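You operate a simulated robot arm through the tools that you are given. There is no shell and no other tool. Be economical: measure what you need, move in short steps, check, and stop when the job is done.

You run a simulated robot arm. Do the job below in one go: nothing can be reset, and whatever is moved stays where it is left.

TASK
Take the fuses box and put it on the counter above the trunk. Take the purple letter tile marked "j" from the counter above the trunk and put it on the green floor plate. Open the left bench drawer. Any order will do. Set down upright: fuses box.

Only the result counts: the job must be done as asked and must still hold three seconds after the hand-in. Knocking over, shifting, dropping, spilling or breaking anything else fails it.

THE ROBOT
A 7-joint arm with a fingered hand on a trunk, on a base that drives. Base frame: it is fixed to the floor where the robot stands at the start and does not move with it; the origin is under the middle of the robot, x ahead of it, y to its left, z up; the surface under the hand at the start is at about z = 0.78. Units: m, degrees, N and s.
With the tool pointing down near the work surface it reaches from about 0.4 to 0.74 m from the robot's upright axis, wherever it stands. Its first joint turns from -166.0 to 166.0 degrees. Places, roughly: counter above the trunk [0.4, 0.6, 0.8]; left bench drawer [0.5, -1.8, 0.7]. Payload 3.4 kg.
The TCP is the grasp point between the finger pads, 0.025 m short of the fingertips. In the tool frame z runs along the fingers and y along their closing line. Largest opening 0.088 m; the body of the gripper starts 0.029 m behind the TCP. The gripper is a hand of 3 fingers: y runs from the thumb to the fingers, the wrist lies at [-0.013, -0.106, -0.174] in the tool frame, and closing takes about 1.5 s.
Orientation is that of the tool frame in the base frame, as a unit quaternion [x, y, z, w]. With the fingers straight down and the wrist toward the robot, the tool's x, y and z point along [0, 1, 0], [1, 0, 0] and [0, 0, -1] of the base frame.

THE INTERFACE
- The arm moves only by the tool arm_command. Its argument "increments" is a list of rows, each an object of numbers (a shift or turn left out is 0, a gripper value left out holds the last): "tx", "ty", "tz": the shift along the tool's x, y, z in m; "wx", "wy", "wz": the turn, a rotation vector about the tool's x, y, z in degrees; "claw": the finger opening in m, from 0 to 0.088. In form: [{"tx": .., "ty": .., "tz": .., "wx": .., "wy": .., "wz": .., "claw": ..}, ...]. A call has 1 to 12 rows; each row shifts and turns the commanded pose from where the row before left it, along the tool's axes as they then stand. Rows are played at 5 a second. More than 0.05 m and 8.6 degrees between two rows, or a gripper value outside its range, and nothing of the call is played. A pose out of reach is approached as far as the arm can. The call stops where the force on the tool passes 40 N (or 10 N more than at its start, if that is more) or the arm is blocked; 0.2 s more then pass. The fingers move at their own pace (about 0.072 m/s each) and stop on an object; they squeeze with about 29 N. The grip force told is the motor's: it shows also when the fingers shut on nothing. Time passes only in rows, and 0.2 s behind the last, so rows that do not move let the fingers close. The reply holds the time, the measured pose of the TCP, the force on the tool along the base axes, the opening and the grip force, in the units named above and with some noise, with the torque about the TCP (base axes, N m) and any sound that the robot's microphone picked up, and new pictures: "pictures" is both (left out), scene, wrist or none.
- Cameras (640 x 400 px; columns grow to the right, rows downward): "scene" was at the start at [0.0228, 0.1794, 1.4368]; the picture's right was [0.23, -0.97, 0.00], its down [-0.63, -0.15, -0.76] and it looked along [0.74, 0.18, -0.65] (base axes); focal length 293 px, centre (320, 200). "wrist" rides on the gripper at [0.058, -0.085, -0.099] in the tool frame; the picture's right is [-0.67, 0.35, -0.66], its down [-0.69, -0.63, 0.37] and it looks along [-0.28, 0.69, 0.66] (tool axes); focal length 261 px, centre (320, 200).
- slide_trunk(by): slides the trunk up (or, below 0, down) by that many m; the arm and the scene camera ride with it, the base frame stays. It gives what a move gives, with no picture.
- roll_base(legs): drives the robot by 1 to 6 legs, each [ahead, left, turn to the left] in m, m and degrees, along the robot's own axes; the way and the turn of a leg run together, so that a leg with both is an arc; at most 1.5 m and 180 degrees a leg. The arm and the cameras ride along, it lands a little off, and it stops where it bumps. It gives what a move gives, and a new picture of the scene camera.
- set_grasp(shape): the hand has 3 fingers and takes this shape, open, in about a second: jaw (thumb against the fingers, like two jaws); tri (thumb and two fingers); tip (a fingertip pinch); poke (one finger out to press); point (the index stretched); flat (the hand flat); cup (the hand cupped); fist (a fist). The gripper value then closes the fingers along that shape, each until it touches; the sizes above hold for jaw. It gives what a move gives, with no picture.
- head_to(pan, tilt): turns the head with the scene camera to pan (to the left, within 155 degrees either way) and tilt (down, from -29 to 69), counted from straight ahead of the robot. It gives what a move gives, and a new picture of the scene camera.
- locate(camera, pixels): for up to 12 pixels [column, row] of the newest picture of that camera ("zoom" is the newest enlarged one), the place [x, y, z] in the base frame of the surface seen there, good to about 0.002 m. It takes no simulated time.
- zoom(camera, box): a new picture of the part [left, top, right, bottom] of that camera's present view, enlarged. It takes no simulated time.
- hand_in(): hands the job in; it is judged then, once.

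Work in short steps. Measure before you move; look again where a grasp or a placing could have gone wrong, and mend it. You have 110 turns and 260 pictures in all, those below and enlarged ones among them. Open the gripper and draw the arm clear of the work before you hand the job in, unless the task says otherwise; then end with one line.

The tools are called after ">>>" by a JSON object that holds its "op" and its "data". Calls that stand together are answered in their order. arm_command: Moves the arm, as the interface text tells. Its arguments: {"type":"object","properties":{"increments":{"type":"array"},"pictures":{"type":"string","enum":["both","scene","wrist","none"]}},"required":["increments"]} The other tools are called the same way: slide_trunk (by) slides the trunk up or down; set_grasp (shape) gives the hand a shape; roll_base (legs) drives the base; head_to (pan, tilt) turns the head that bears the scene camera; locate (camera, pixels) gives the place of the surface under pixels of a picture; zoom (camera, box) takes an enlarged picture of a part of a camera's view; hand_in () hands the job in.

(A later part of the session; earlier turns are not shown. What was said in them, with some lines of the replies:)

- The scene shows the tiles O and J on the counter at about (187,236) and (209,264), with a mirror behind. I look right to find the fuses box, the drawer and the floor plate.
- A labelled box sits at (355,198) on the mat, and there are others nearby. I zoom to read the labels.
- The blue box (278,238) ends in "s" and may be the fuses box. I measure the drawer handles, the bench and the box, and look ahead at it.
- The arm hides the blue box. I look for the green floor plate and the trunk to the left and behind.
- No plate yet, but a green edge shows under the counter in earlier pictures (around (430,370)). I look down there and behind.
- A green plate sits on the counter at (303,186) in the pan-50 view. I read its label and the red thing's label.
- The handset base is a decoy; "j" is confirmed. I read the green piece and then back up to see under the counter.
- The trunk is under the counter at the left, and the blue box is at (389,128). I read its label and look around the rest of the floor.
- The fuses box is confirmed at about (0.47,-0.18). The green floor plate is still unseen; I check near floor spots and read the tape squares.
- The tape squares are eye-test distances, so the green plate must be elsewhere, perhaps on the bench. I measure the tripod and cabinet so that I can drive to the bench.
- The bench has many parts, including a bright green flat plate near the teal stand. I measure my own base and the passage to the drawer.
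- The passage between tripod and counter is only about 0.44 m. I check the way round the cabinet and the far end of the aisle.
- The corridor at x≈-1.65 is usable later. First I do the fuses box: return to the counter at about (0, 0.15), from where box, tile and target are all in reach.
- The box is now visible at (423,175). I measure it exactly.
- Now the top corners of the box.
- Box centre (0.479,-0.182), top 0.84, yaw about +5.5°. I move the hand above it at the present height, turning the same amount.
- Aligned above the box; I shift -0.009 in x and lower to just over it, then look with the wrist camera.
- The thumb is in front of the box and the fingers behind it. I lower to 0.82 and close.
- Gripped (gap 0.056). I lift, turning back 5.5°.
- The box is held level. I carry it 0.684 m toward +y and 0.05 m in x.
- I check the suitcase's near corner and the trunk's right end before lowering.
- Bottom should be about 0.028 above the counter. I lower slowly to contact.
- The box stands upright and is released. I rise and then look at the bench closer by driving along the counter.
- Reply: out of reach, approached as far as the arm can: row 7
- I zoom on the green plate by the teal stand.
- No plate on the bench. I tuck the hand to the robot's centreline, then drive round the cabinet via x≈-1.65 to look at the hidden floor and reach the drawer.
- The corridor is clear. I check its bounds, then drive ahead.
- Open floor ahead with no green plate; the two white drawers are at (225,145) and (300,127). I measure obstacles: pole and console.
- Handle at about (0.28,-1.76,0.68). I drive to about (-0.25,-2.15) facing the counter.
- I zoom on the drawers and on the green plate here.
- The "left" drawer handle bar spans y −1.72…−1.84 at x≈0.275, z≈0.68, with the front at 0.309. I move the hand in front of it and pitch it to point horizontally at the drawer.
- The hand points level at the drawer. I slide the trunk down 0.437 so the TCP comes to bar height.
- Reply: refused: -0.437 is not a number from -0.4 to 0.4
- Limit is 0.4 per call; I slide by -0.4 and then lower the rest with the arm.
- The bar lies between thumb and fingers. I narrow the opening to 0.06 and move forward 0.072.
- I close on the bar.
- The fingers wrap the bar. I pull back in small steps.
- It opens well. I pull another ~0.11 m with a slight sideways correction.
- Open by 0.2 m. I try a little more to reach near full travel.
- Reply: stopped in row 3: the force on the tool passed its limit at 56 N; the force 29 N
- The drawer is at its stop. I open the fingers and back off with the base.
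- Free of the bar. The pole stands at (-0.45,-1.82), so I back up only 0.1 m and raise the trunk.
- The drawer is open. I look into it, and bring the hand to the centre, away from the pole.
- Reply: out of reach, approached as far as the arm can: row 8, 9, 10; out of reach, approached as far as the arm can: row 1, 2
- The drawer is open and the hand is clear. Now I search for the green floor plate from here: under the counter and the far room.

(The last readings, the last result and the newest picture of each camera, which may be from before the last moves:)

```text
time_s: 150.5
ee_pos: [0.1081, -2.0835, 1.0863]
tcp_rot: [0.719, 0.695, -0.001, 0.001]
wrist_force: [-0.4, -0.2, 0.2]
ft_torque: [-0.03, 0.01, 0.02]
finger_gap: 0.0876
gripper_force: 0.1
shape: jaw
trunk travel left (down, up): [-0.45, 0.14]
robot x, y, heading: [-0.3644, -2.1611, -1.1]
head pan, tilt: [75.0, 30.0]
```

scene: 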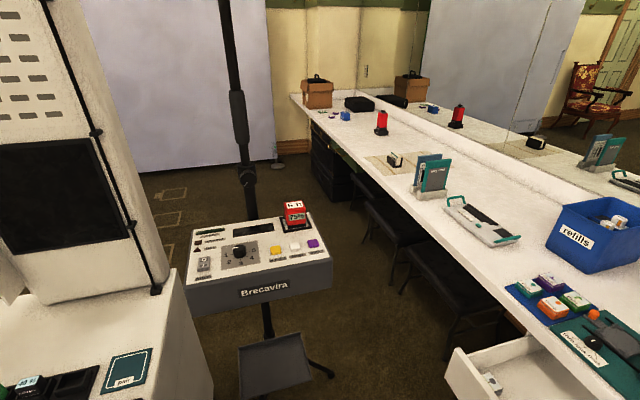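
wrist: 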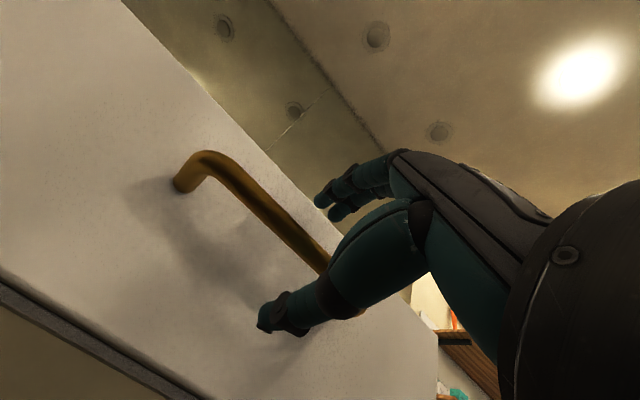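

No plate lies on the floor. A teal "pair" plate sits on the booth cabinet; I compare it with the green "wait" plate.

>>> {"op": "zoom", "data": {"camera": "scene", "box": [0, 270, 200, 395]}}

>>> {"op": "head_to", "data": {"pan": 125, "tilt": 45}}

>>> {"op": "zoom", "data": {"camera": "scene", "box": [150, 130, 470, 330]}}

```text
3.20 times, centred on (100, 332) of scene
```

zoom: 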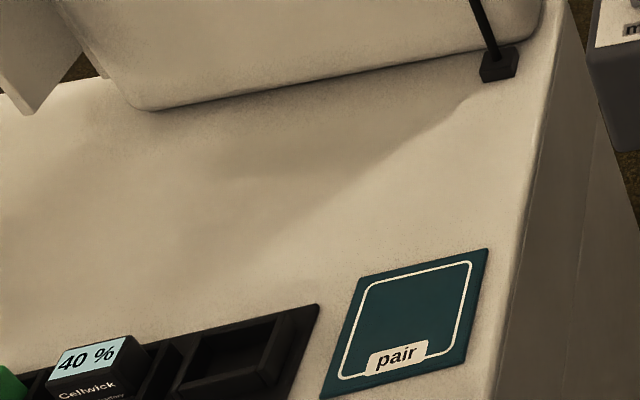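

```text
time_s: 151.7
ee_pos: [0.1076, -2.0819, 1.086]
tcp_rot: [0.719, 0.695, 0.0, 0.001]
wrist_force: [0.7, 0.1, -0.9]
ft_torque: [-0.03, 0.0, 0.01]
finger_gap: 0.0874
gripper_force: 0.1
shape: jaw
trunk travel left (down, up): [-0.45, 0.14]
robot x, y, heading: [-0.3659, -2.1583, -0.8]
head pan, tilt: [125.0, 45.0]
```

scene: 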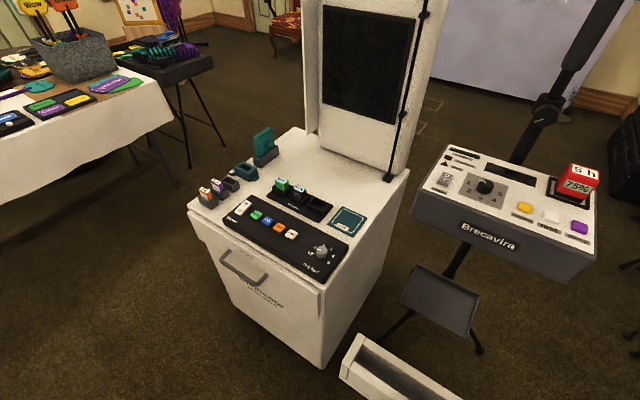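

```text
2.00 times, centred on (310, 230) of scene
```

zoom: 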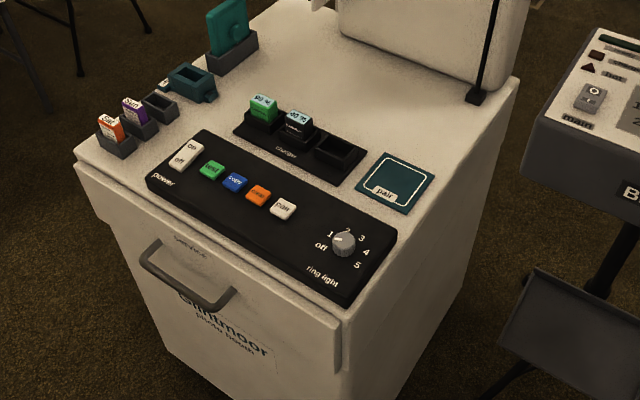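

"Pair" is a teal device mat, so the green "wait" plate on the counter remains the best fit. I drive back the tested way, glancing at the rest of the room en route.

>>> {"op": "roll_base", "data": {"legs": [[-1.28, 0, 0], [0, 0, -89], [-0.9, 0, 0]]}}

>>> {"op": "head_to", "data": {"pan": -80, "tilt": 35}}

>>> {"op": "head_to", "data": {"pan": -145, "tilt": 25}}

```text
time_s: 166.3
ee_pos: [-1.5526, -1.6961, 1.0877]
tcp_rot: [1.0, -0.006, 0.0, -0.001]
wrist_force: [-1.2, -0.2, 0.1]
ft_torque: [-0.04, 0.0, -0.01]
finger_gap: 0.0879
gripper_force: 0.1
shape: jaw
trunk travel left (down, up): [-0.45, 0.14]
robot x, y, heading: [-1.6445, -1.2243, -90.1]
head pan, tilt: [125.0, 45.0]
```

scene: 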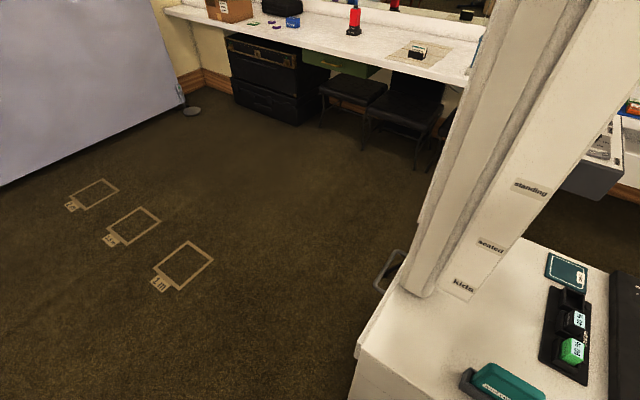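

```text
time_s: 169.2
ee_pos: [-1.553, -1.698, 1.0864]
tcp_rot: [1.0, -0.006, 0.0, -0.001]
wrist_force: [0.3, 0.1, 0.1]
ft_torque: [-0.01, 0.01, -0.01]
finger_gap: 0.0874
gripper_force: 0.0
shape: jaw
trunk travel left (down, up): [-0.45, 0.14]
robot x, y, heading: [-1.6408, -1.2288, -90.0]
head pan, tilt: [-80.0, 35.0]
```

scene: 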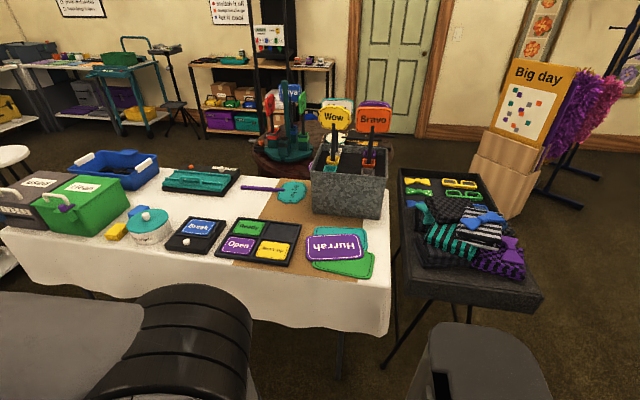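

```text
time_s: 170.6
ee_pos: [-1.5526, -1.6967, 1.0869]
tcp_rot: [1.0, -0.005, 0.0, -0.001]
wrist_force: [0.0, 0.2, 0.0]
ft_torque: [0.02, 0.02, -0.01]
finger_gap: 0.0874
gripper_force: 0.0
shape: jaw
trunk travel left (down, up): [-0.45, 0.14]
robot x, y, heading: [-1.6367, -1.2257, -89.8]
head pan, tilt: [-145.0, 25.0]
```

scene: 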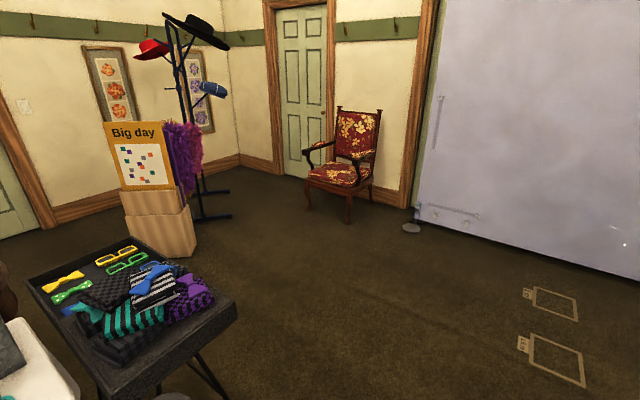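

No other green plate anywhere; "wait" it is. I return to the counter at about (0, 0.2).

>>> {"op": "roll_base", "data": {"legs": [[-0.95, 0, 0], [0, 0, 90], [1.25, 0, 0], [0.38, 0.5, 0]]}}

>>> {"op": "head_to", "data": {"pan": 40, "tilt": 52}}

>>> {"op": "zoom", "data": {"camera": "scene", "box": [230, 140, 470, 290]}}

```text
time_s: 188.4
ee_pos: [0.4573, 0.3479, 1.0864]
tcp_rot: [0.703, 0.711, -0.002, -0.001]
wrist_force: [-0.3, 0.0, 0.8]
ft_torque: [-0.02, 0.0, 0.0]
finger_gap: 0.0877
gripper_force: 0.1
shape: jaw
trunk travel left (down, up): [-0.45, 0.14]
robot x, y, heading: [-0.0096, 0.252, 1.6]
head pan, tilt: [-145.0, 25.0]
```

scene: 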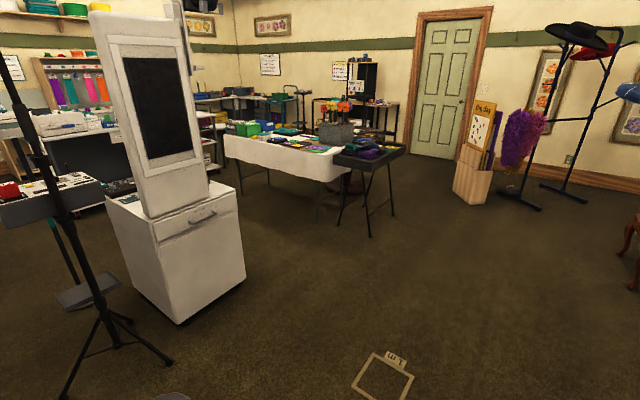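

```text
time_s: 191.2
ee_pos: [0.4575, 0.3488, 1.0857]
tcp_rot: [0.702, 0.712, -0.001, 0.001]
wrist_force: [0.1, 1.8, 0.4]
ft_torque: [0.0, 0.03, 0.02]
finger_gap: 0.0878
gripper_force: 0.0
shape: jaw
trunk travel left (down, up): [-0.45, 0.14]
robot x, y, heading: [-0.0092, 0.2533, 1.4]
head pan, tilt: [40.0, 52.0]
```

scene: 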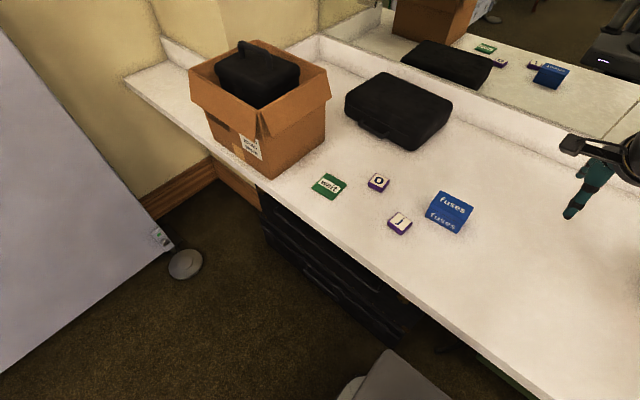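

```text
2.67 times, centred on (350, 215) of scene
```

zoom: 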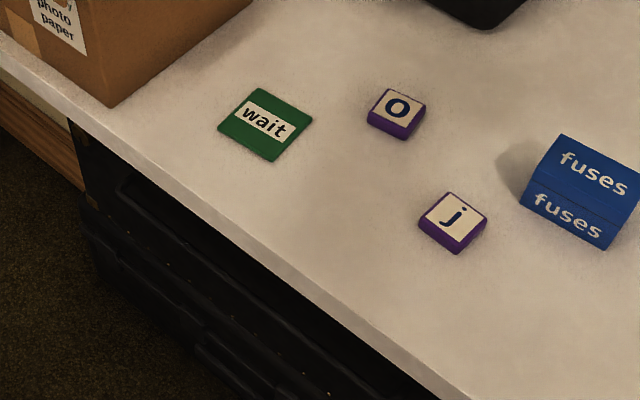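

All as left. I measure the tile corners and the plate corners.

>>> {"op": "locate", "data": {"camera": "zoom", "pixels": [[418, 224], [451, 193], [487, 219], [456, 241], [452, 217], [219, 125], [262, 89], [311, 119], [270, 160], [265, 123], [396, 108], [560, 200]]}}

```text
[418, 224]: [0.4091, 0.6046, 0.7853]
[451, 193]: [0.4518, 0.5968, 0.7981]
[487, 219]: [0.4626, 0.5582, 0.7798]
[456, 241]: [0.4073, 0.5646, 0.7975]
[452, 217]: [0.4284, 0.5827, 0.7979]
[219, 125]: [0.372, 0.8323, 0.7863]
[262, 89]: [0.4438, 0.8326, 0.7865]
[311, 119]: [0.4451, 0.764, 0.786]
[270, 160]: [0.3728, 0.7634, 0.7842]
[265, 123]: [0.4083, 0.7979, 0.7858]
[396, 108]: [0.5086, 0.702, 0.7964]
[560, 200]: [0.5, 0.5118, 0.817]
```

I zoom closer for accurate tile corners.

>>> {"op": "zoom", "data": {"camera": "scene", "box": [376, 204, 424, 240]}}

```text
11.11 times, centred on (400, 222) of scene
```

zoom: 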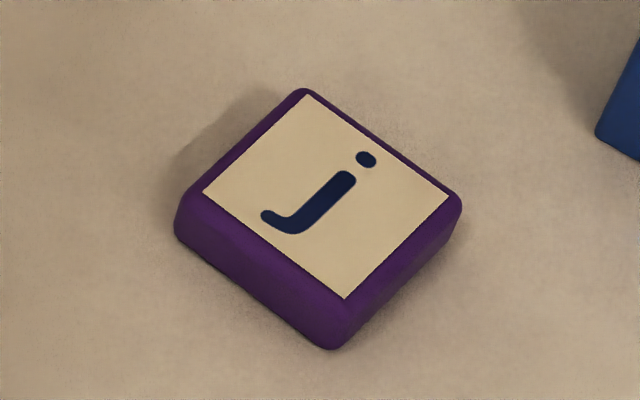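

>>> {"op": "locate", "data": {"camera": "zoom", "pixels": [[206, 193], [305, 96], [446, 196], [344, 297], [325, 195], [180, 205], [335, 318], [455, 200]]}}

```text
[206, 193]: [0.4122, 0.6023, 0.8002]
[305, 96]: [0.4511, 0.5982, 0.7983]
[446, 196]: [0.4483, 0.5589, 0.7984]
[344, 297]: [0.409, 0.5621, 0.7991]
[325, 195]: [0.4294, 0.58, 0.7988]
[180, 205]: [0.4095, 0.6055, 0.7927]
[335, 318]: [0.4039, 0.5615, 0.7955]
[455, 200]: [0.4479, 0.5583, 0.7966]
```

Tile centre (0.430,0.580), top 0.798, yaw −5.5°. I move above it and turn +6.3° about tool z.

>>> {"op": "arm_command", "data": {"increments": [{"tx": 0.0463, "ty": -0.005, "claw": 0.072}, {"tx": 0.0463, "ty": -0.005}, {"tx": 0.0463, "ty": -0.005}, {"tx": 0.0463, "ty": -0.005}, {"tx": 0.0463, "ty": -0.004}, {"wz": 6.3}, {"tz": 0.04}, {"tz": 0.04}, {"tz": 0.04}, {"tz": 0.04}, {}], "pictures": "both"}}

```text
time_s: 193.6
ee_pos: [0.4285, 0.5791, 0.9247]
tcp_rot: [0.741, 0.672, -0.001, 0.0]
wrist_force: [0.3, -0.3, 0.1]
ft_torque: [0.01, 0.03, -0.03]
finger_gap: 0.0726
gripper_force: 0.1
shape: jaw
trunk travel left (down, up): [-0.45, 0.14]
robot x, y, heading: [-0.0139, 0.2463, 1.4]
head pan, tilt: [40.0, 52.0]
```

scene: 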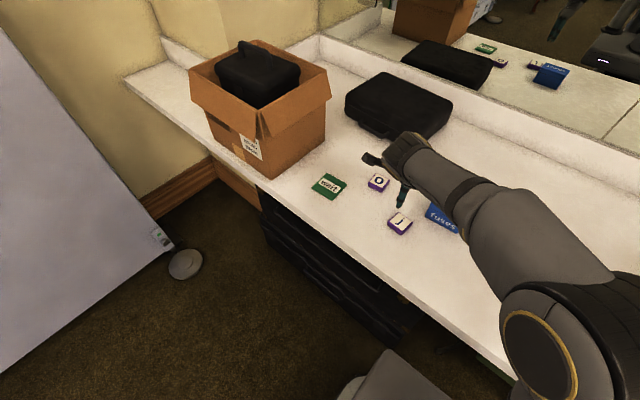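
wrist: 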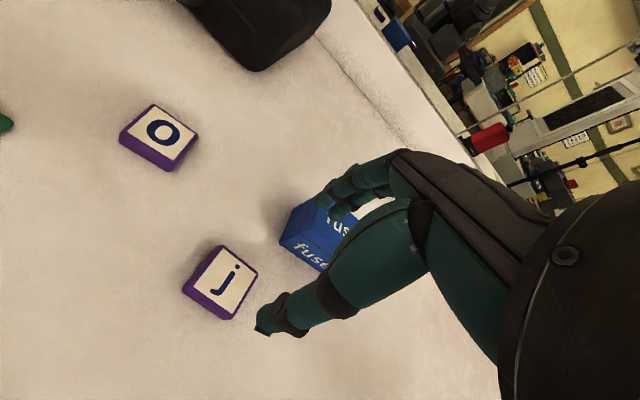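

There is a few cm to the fuses box. I offset 6 mm away from it and lower to just above the tile.

>>> {"op": "arm_command", "data": {"increments": [{"tx": 0.006, "tz": 0.03}, {"tz": 0.03}, {"tz": 0.025}, {}], "pictures": "both"}}

```text
time_s: 194.6
ee_pos: [0.4311, 0.5864, 0.8409]
tcp_rot: [0.74, 0.673, -0.001, -0.001]
wrist_force: [0.0, -0.5, 0.4]
ft_torque: [-0.03, 0.0, 0.0]
finger_gap: 0.0724
gripper_force: 0.1
shape: jaw
trunk travel left (down, up): [-0.45, 0.14]
robot x, y, heading: [-0.0114, 0.2516, 1.7]
head pan, tilt: [40.0, 52.0]
```

scene: 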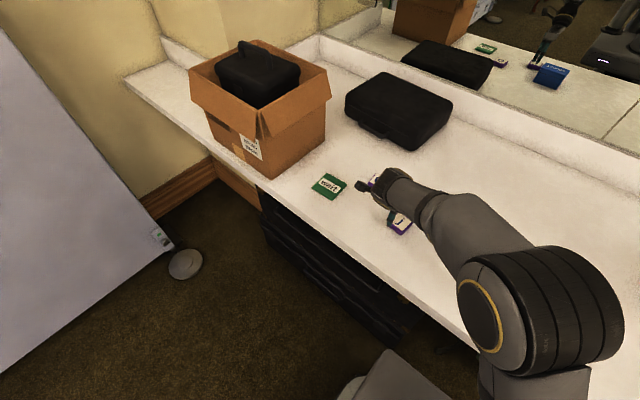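
wrist: 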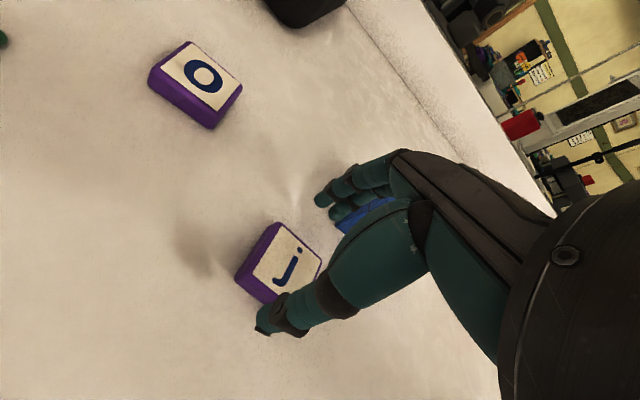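

Clear on both sides. I lower the last 0.031 m and close gently.

>>> {"op": "arm_command", "data": {"increments": [{"tz": 0.016}, {"tz": 0.015}, {}, {"claw": 0.055}, {"claw": 0.04}, {"claw": 0.0}, {}, {}, {}, {}], "pictures": "both"}}

```text
time_s: 196.8
ee_pos: [0.4303, 0.5854, 0.8115]
tcp_rot: [0.741, 0.672, -0.001, -0.001]
wrist_force: [0.2, 0.0, 0.6]
ft_torque: [-0.02, 0.01, 0.01]
finger_gap: 0.0415
gripper_force: 29.2
shape: jaw
trunk travel left (down, up): [-0.45, 0.14]
robot x, y, heading: [-0.0098, 0.2514, 1.3]
head pan, tilt: [40.0, 52.0]
```

scene: 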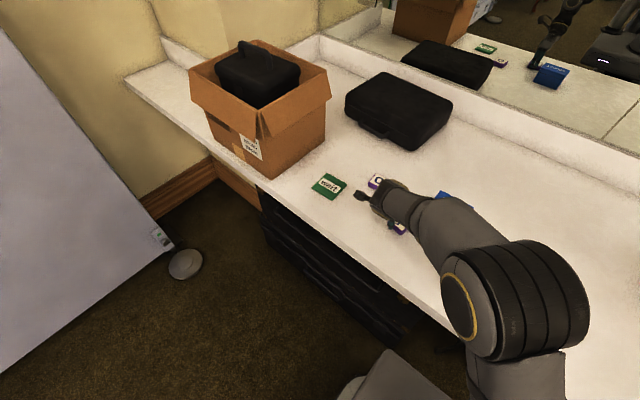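
wrist: 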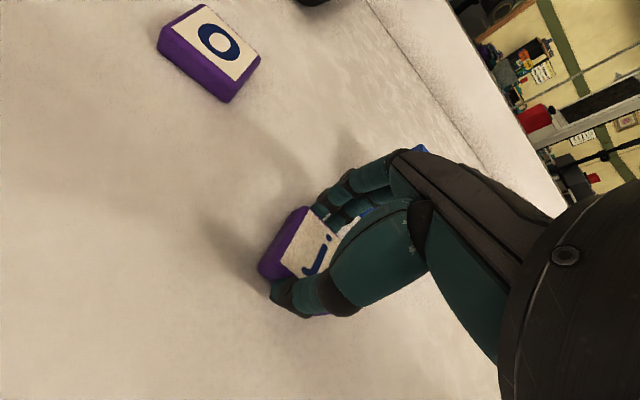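

Gripped at 0.0415. I lift 0.1 m and look.

>>> {"op": "arm_command", "data": {"increments": [{"tz": -0.02}, {"tz": -0.04}, {"tz": -0.04}, {}], "pictures": "both"}}

```text
time_s: 197.8
ee_pos: [0.4323, 0.5866, 0.9109]
tcp_rot: [0.741, 0.672, -0.001, 0.0]
wrist_force: [-0.1, -0.1, 0.0]
ft_torque: [0.03, -0.02, -0.02]
finger_gap: 0.0418
gripper_force: 29.0
shape: jaw
trunk travel left (down, up): [-0.45, 0.14]
robot x, y, heading: [-0.0106, 0.252, 1.4]
head pan, tilt: [40.0, 52.0]
```

scene: 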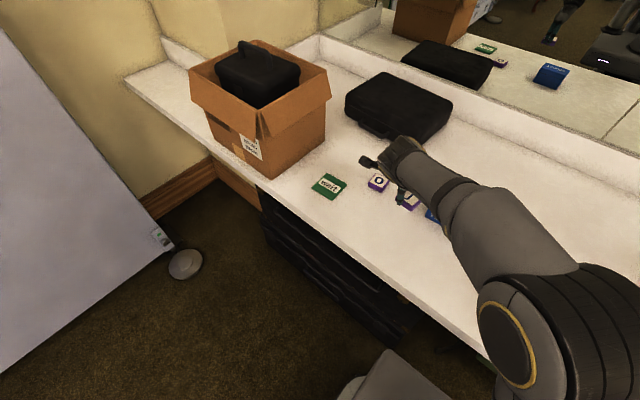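
wrist: 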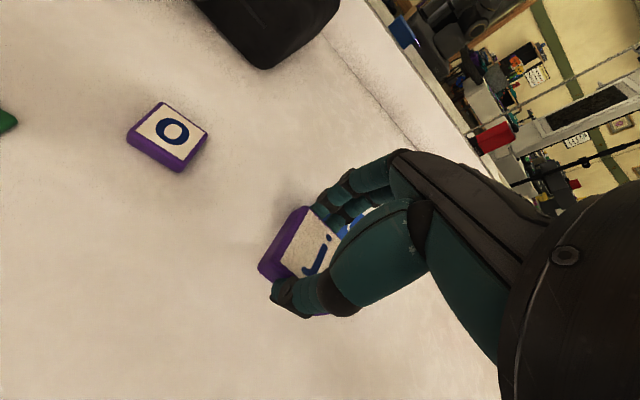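

Tile is held. Before approaching I check where the cardboard box is relative to the plate, because the wrist camera sticks out toward +y.

>>> {"op": "locate", "data": {"camera": "scene", "pixels": [[275, 177], [325, 140], [328, 75], [262, 138], [258, 115], [190, 72], [215, 148]]}}

>>> {"op": "zoom", "data": {"camera": "scene", "box": [340, 110, 500, 210]}}

```text
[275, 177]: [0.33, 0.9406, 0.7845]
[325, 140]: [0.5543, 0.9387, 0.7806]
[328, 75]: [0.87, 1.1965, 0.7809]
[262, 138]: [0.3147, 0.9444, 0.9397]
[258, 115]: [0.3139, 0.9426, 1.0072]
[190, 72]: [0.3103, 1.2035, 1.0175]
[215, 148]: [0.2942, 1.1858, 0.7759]
```

```text
4.00 times, centred on (420, 160) of scene
```

zoom: 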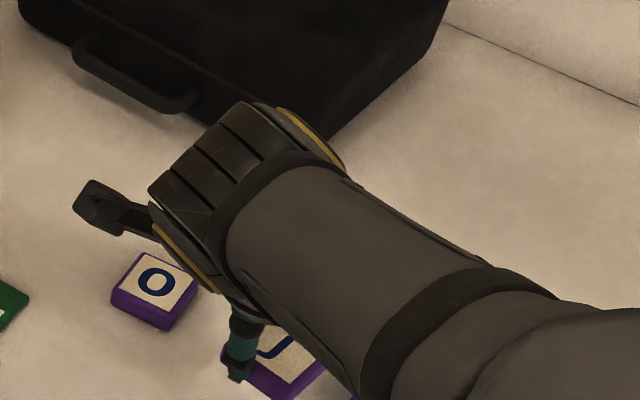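

>>> {"op": "locate", "data": {"camera": "scene", "pixels": [[300, 128], [268, 137], [326, 98], [290, 110], [325, 72], [310, 122], [327, 88]]}}

>>> {"op": "zoom", "data": {"camera": "scene", "box": [180, 40, 360, 210]}}

```text
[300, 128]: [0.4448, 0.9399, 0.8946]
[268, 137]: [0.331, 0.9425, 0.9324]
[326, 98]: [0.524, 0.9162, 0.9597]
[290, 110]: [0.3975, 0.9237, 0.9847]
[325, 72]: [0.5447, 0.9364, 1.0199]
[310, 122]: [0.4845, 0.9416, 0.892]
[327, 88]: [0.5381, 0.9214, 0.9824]
```

```text
2.35 times, centred on (270, 125) of scene
```

zoom: 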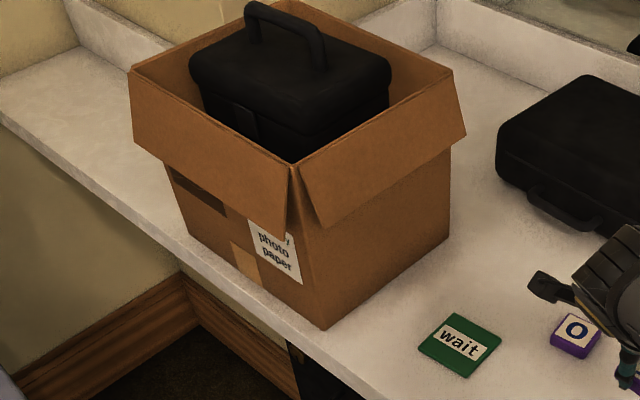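

The flaps reach out to y≈0.912. I yaw the hand to +10° so the camera keeps clear, then carry the tile over the plate centre.

>>> {"op": "arm_command", "data": {"increments": [{"wz": -7.8}, {"wz": -7.8}, {"tx": 0.0435, "ty": 0.003}, {"tx": 0.0435, "ty": 0.003}, {"tx": 0.0435, "ty": 0.003}, {"tx": 0.0435, "ty": 0.003}, {"tx": 0.0433, "ty": 0.003}, {}], "pictures": "both"}}

```text
time_s: 199.6
ee_pos: [0.402, 0.7871, 0.9024]
tcp_rot: [0.643, 0.766, -0.001, 0.001]
wrist_force: [-0.3, 0.4, -0.6]
ft_torque: [-0.01, 0.0, 0.01]
finger_gap: 0.0413
gripper_force: 28.8
shape: jaw
out of reach, approached as far as the arm can: row 7
trunk travel left (down, up): [-0.45, 0.14]
robot x, y, heading: [-0.0116, 0.2479, 1.3]
head pan, tilt: [40.0, 52.0]
```

scene: 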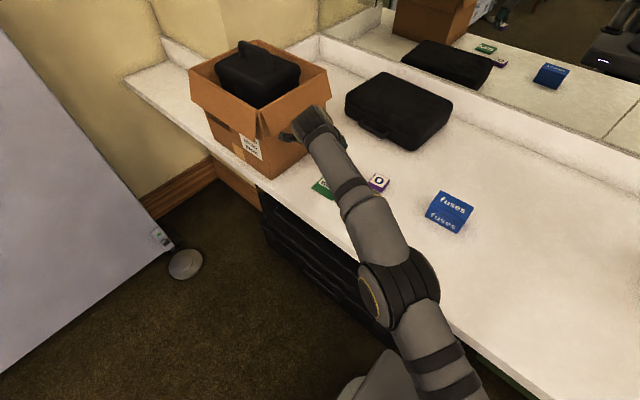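
wrist: 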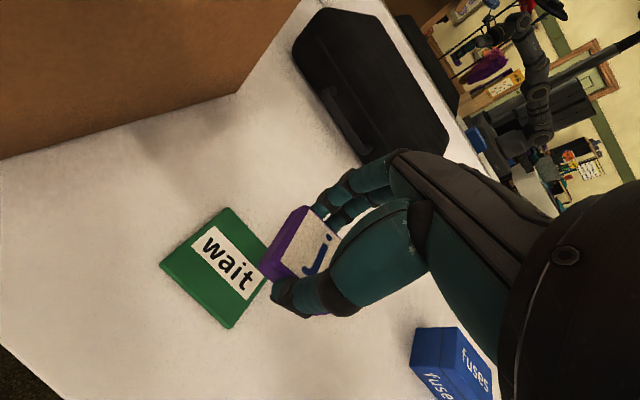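

At the reach edge. I pull the hand back 0.1 m in y, then shift the base left 0.1 m.

>>> {"op": "arm_command", "data": {"increments": [{"tx": -0.04, "tz": -0.01}, {"tx": -0.04, "tz": -0.01}, {"tx": -0.02}, {}], "pictures": "none"}}

>>> {"op": "roll_base", "data": {"legs": [[0, 0.1, 0]]}}

>>> {"op": "arm_command", "data": {"increments": [{}], "pictures": "wrist"}}

```text
time_s: 200.6
ee_pos: [0.4191, 0.6882, 0.9261]
tcp_rot: [0.643, 0.766, -0.001, 0.0]
wrist_force: [-0.1, 0.1, -0.1]
ft_torque: [0.01, 0.01, 0.01]
finger_gap: 0.0414
gripper_force: 29.4
shape: jaw
trunk travel left (down, up): [-0.45, 0.14]
robot x, y, heading: [-0.0111, 0.2485, 1.7]
head pan, tilt: [40.0, 52.0]
```

```text
time_s: 201.7
ee_pos: [0.4161, 0.7892, 0.9271]
tcp_rot: [0.643, 0.766, -0.002, 0.0]
wrist_force: [-0.2, -0.2, -0.2]
ft_torque: [0.01, 0.01, 0.01]
finger_gap: 0.0415
gripper_force: 29.0
shape: jaw
trunk travel left (down, up): [-0.45, 0.14]
robot x, y, heading: [-0.0142, 0.3523, 1.2]
head pan, tilt: [40.0, 52.0]
```

scene: 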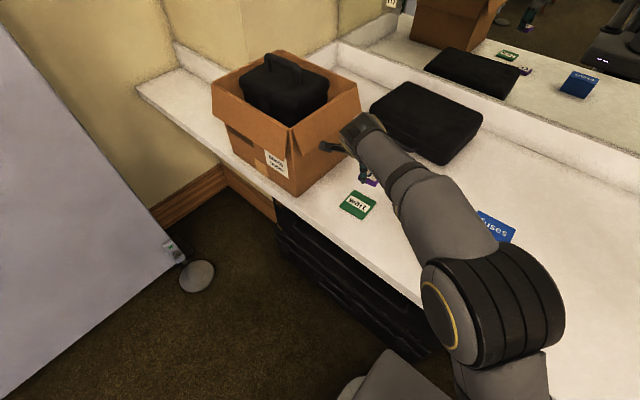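

```text
time_s: 202.1
ee_pos: [0.4172, 0.789, 0.926]
tcp_rot: [0.643, 0.766, -0.001, 0.0]
wrist_force: [0.1, 0.4, 0.5]
ft_torque: [0.01, -0.01, 0.01]
finger_gap: 0.0413
gripper_force: 28.7
shape: jaw
trunk travel left (down, up): [-0.45, 0.14]
robot x, y, heading: [-0.0131, 0.3501, 1.6]
head pan, tilt: [40.0, 52.0]
```

wrist: 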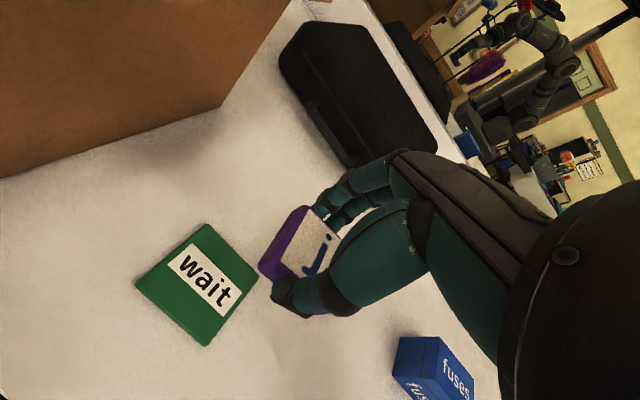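

I re-measure the plate and the held tile.

>>> {"op": "locate", "data": {"camera": "wrist", "pixels": [[135, 282], [208, 224], [257, 277], [206, 345], [260, 268], [303, 206], [275, 270], [325, 240], [312, 265]]}}

>>> {"op": "locate", "data": {"camera": "scene", "pixels": [[357, 203], [339, 204], [376, 203], [358, 192], [356, 214]]}}

```text
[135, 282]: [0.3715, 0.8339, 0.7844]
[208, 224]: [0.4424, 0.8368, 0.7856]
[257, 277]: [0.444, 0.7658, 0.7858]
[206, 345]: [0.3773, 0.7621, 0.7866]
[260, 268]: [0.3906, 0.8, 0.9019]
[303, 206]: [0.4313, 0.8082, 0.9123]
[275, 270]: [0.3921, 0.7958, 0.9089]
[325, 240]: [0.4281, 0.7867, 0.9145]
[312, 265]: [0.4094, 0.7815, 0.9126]
```

```text
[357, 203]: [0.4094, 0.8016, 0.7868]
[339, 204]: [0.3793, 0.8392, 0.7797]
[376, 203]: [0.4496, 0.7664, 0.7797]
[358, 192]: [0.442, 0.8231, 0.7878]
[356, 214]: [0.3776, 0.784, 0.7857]
```

Plate centre (0.4085,0.799); tile centre is about (0.415,0.782). I shift by (−0.0065,+0.017) and lower to 1 cm above the plate.

>>> {"op": "arm_command", "data": {"increments": [{"tx": 0.018, "ty": -0.0035}, {"tz": 0.035}, {"tz": 0.035}, {"tz": 0.028}, {}], "pictures": "both"}}

```text
time_s: 203.3
ee_pos: [0.4105, 0.8065, 0.8291]
tcp_rot: [0.643, 0.766, -0.002, 0.0]
wrist_force: [0.0, 0.0, 0.7]
ft_torque: [-0.02, -0.01, 0.02]
finger_gap: 0.0411
gripper_force: 29.7
shape: jaw
trunk travel left (down, up): [-0.45, 0.14]
robot x, y, heading: [-0.0169, 0.3522, 1.5]
head pan, tilt: [40.0, 52.0]
```

scene: 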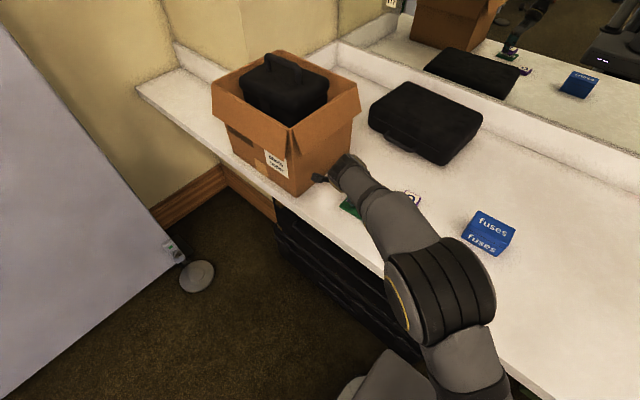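
wrist: 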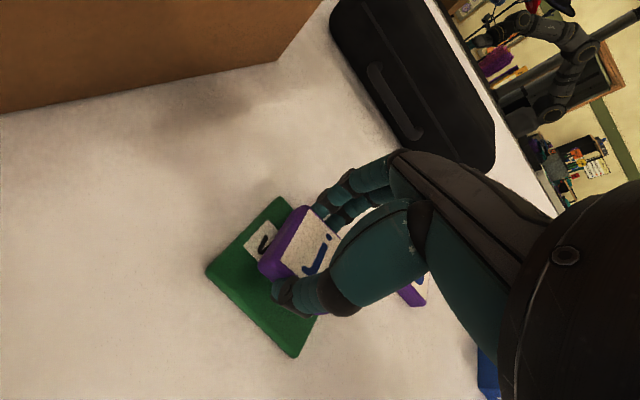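

The tile is over the plate. I lower to contact, gently.

>>> {"op": "arm_command", "data": {"increments": [{"tz": 0.006}, {"tz": 0.003}, {"tz": 0.002}, {}], "pictures": "wrist"}}

```text
time_s: 204.3
ee_pos: [0.4091, 0.8052, 0.8173]
tcp_rot: [0.643, 0.766, -0.001, 0.0]
wrist_force: [-1.5, 0.1, 0.9]
ft_torque: [0.0, -0.04, 0.04]
finger_gap: 0.0417
gripper_force: 29.1
shape: jaw
trunk travel left (down, up): [-0.45, 0.14]
robot x, y, heading: [-0.0138, 0.3523, 1.4]
head pan, tilt: [40.0, 52.0]
```

wrist: 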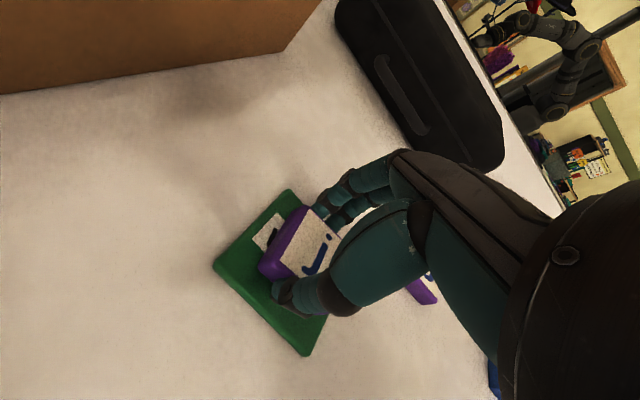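

Practically seated. I lower 1 mm more, release and rise slowly.

>>> {"op": "arm_command", "data": {"increments": [{"tz": 0.001}, {"claw": 0.06}, {"claw": 0.075}, {}, {}, {}, {"tz": -0.015}, {"tz": -0.03}, {"tz": -0.04}, {"tz": -0.04}], "pictures": "both"}}

```text
time_s: 206.5
ee_pos: [0.4116, 0.8044, 0.9407]
tcp_rot: [0.643, 0.766, -0.002, 0.001]
wrist_force: [0.5, -0.1, -0.2]
ft_torque: [0.02, -0.01, -0.02]
finger_gap: 0.0748
gripper_force: 0.1
shape: jaw
trunk travel left (down, up): [-0.45, 0.14]
robot x, y, heading: [-0.0134, 0.3523, 1.3]
head pan, tilt: [40.0, 52.0]
```

scene: 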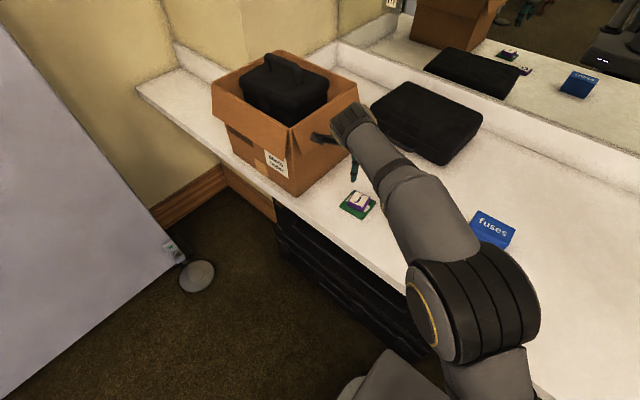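
wrist: 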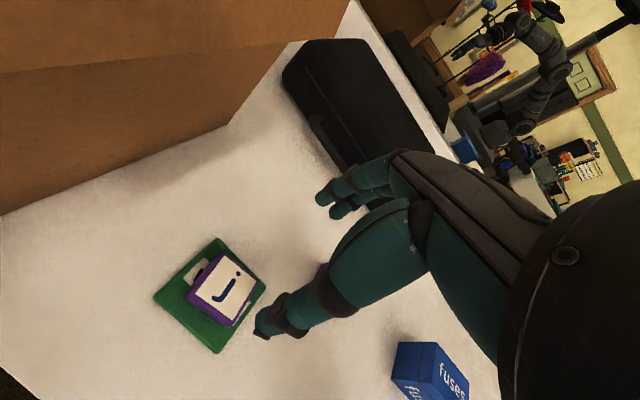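

The tile lies on the plate. I draw the hand back toward −y and check the placing in zoom.

>>> {"op": "arm_command", "data": {"increments": [{"tx": -0.04, "tz": -0.02}, {"tx": -0.045, "tz": -0.03}, {"tx": -0.045, "tz": -0.03}, {"tx": -0.045, "tz": -0.03}, {"tx": -0.045}, {"tx": -0.045}, {"tx": -0.045}], "pictures": "scene"}}

>>> {"op": "zoom", "data": {"camera": "scene", "box": [325, 180, 389, 228]}}

>>> {"op": "zoom", "data": {"camera": "scene", "box": [320, 120, 560, 270]}}

```text
refused: row 2 steps farther than a row can; nothing moved
```

```text
8.33 times, centred on (357, 204) of scene
```

zoom: 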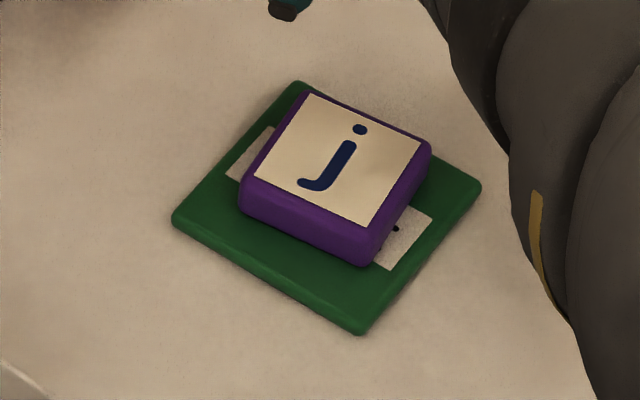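

```text
2.67 times, centred on (440, 195) of scene
```

zoom: 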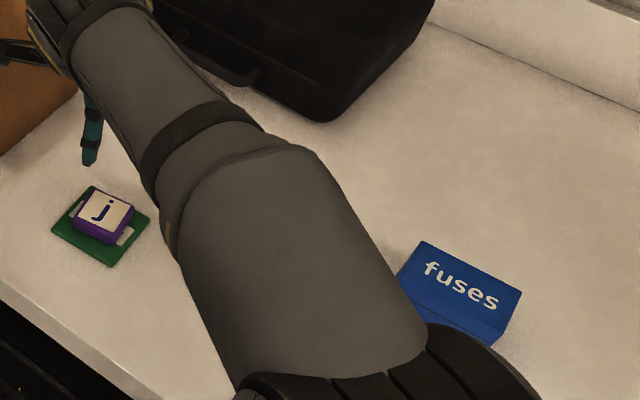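

The tile sits flat within the plate. I draw the arm away in smaller steps.

>>> {"op": "arm_command", "data": {"increments": [{"tx": -0.035, "tz": -0.02}, {"tx": -0.035, "tz": -0.03}, {"tx": -0.035, "tz": -0.03}, {"tx": -0.035, "tz": -0.03}, {"tx": -0.045}, {"tx": -0.045}, {"tx": -0.045}, {"tx": -0.045}, {"tx": -0.045}], "pictures": "scene"}}

```text
time_s: 208.5
ee_pos: [0.472, 0.4457, 1.0502]
tcp_rot: [0.643, 0.766, -0.001, 0.001]
wrist_force: [-0.6, 0.3, 0.1]
ft_torque: [0.04, 0.0, 0.01]
finger_gap: 0.0745
gripper_force: 0.1
shape: jaw
trunk travel left (down, up): [-0.45, 0.14]
robot x, y, heading: [-0.0157, 0.3515, 1.6]
head pan, tilt: [40.0, 52.0]
```

scene: 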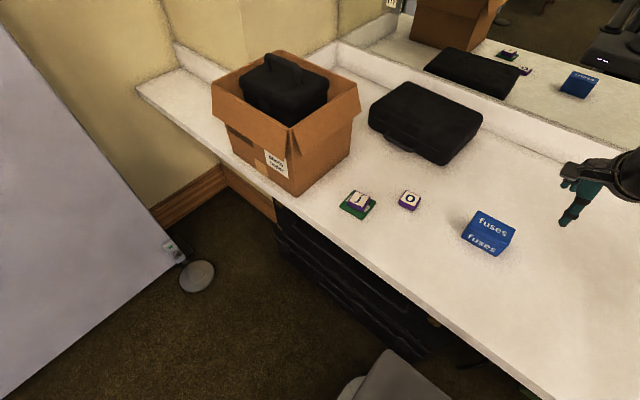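

The "j" tile is on the green plate at (358,203), "o" is where it was, and the fuses box stands upright at (489,233). The drawer was left open at its stop and the arm is clear, so I hand in.

>>> {"op": "hand_in", "data": {}}

```text
The job is handed in.
```

I handed the job in with all three parts done. One choice was a guess: I found no green plate on the floor, so I put the "j" tile on the small green plate marked "wait" on the counter above the trunk. The fuses box stands upright on that counter, and the left bench drawer is open to its stop.
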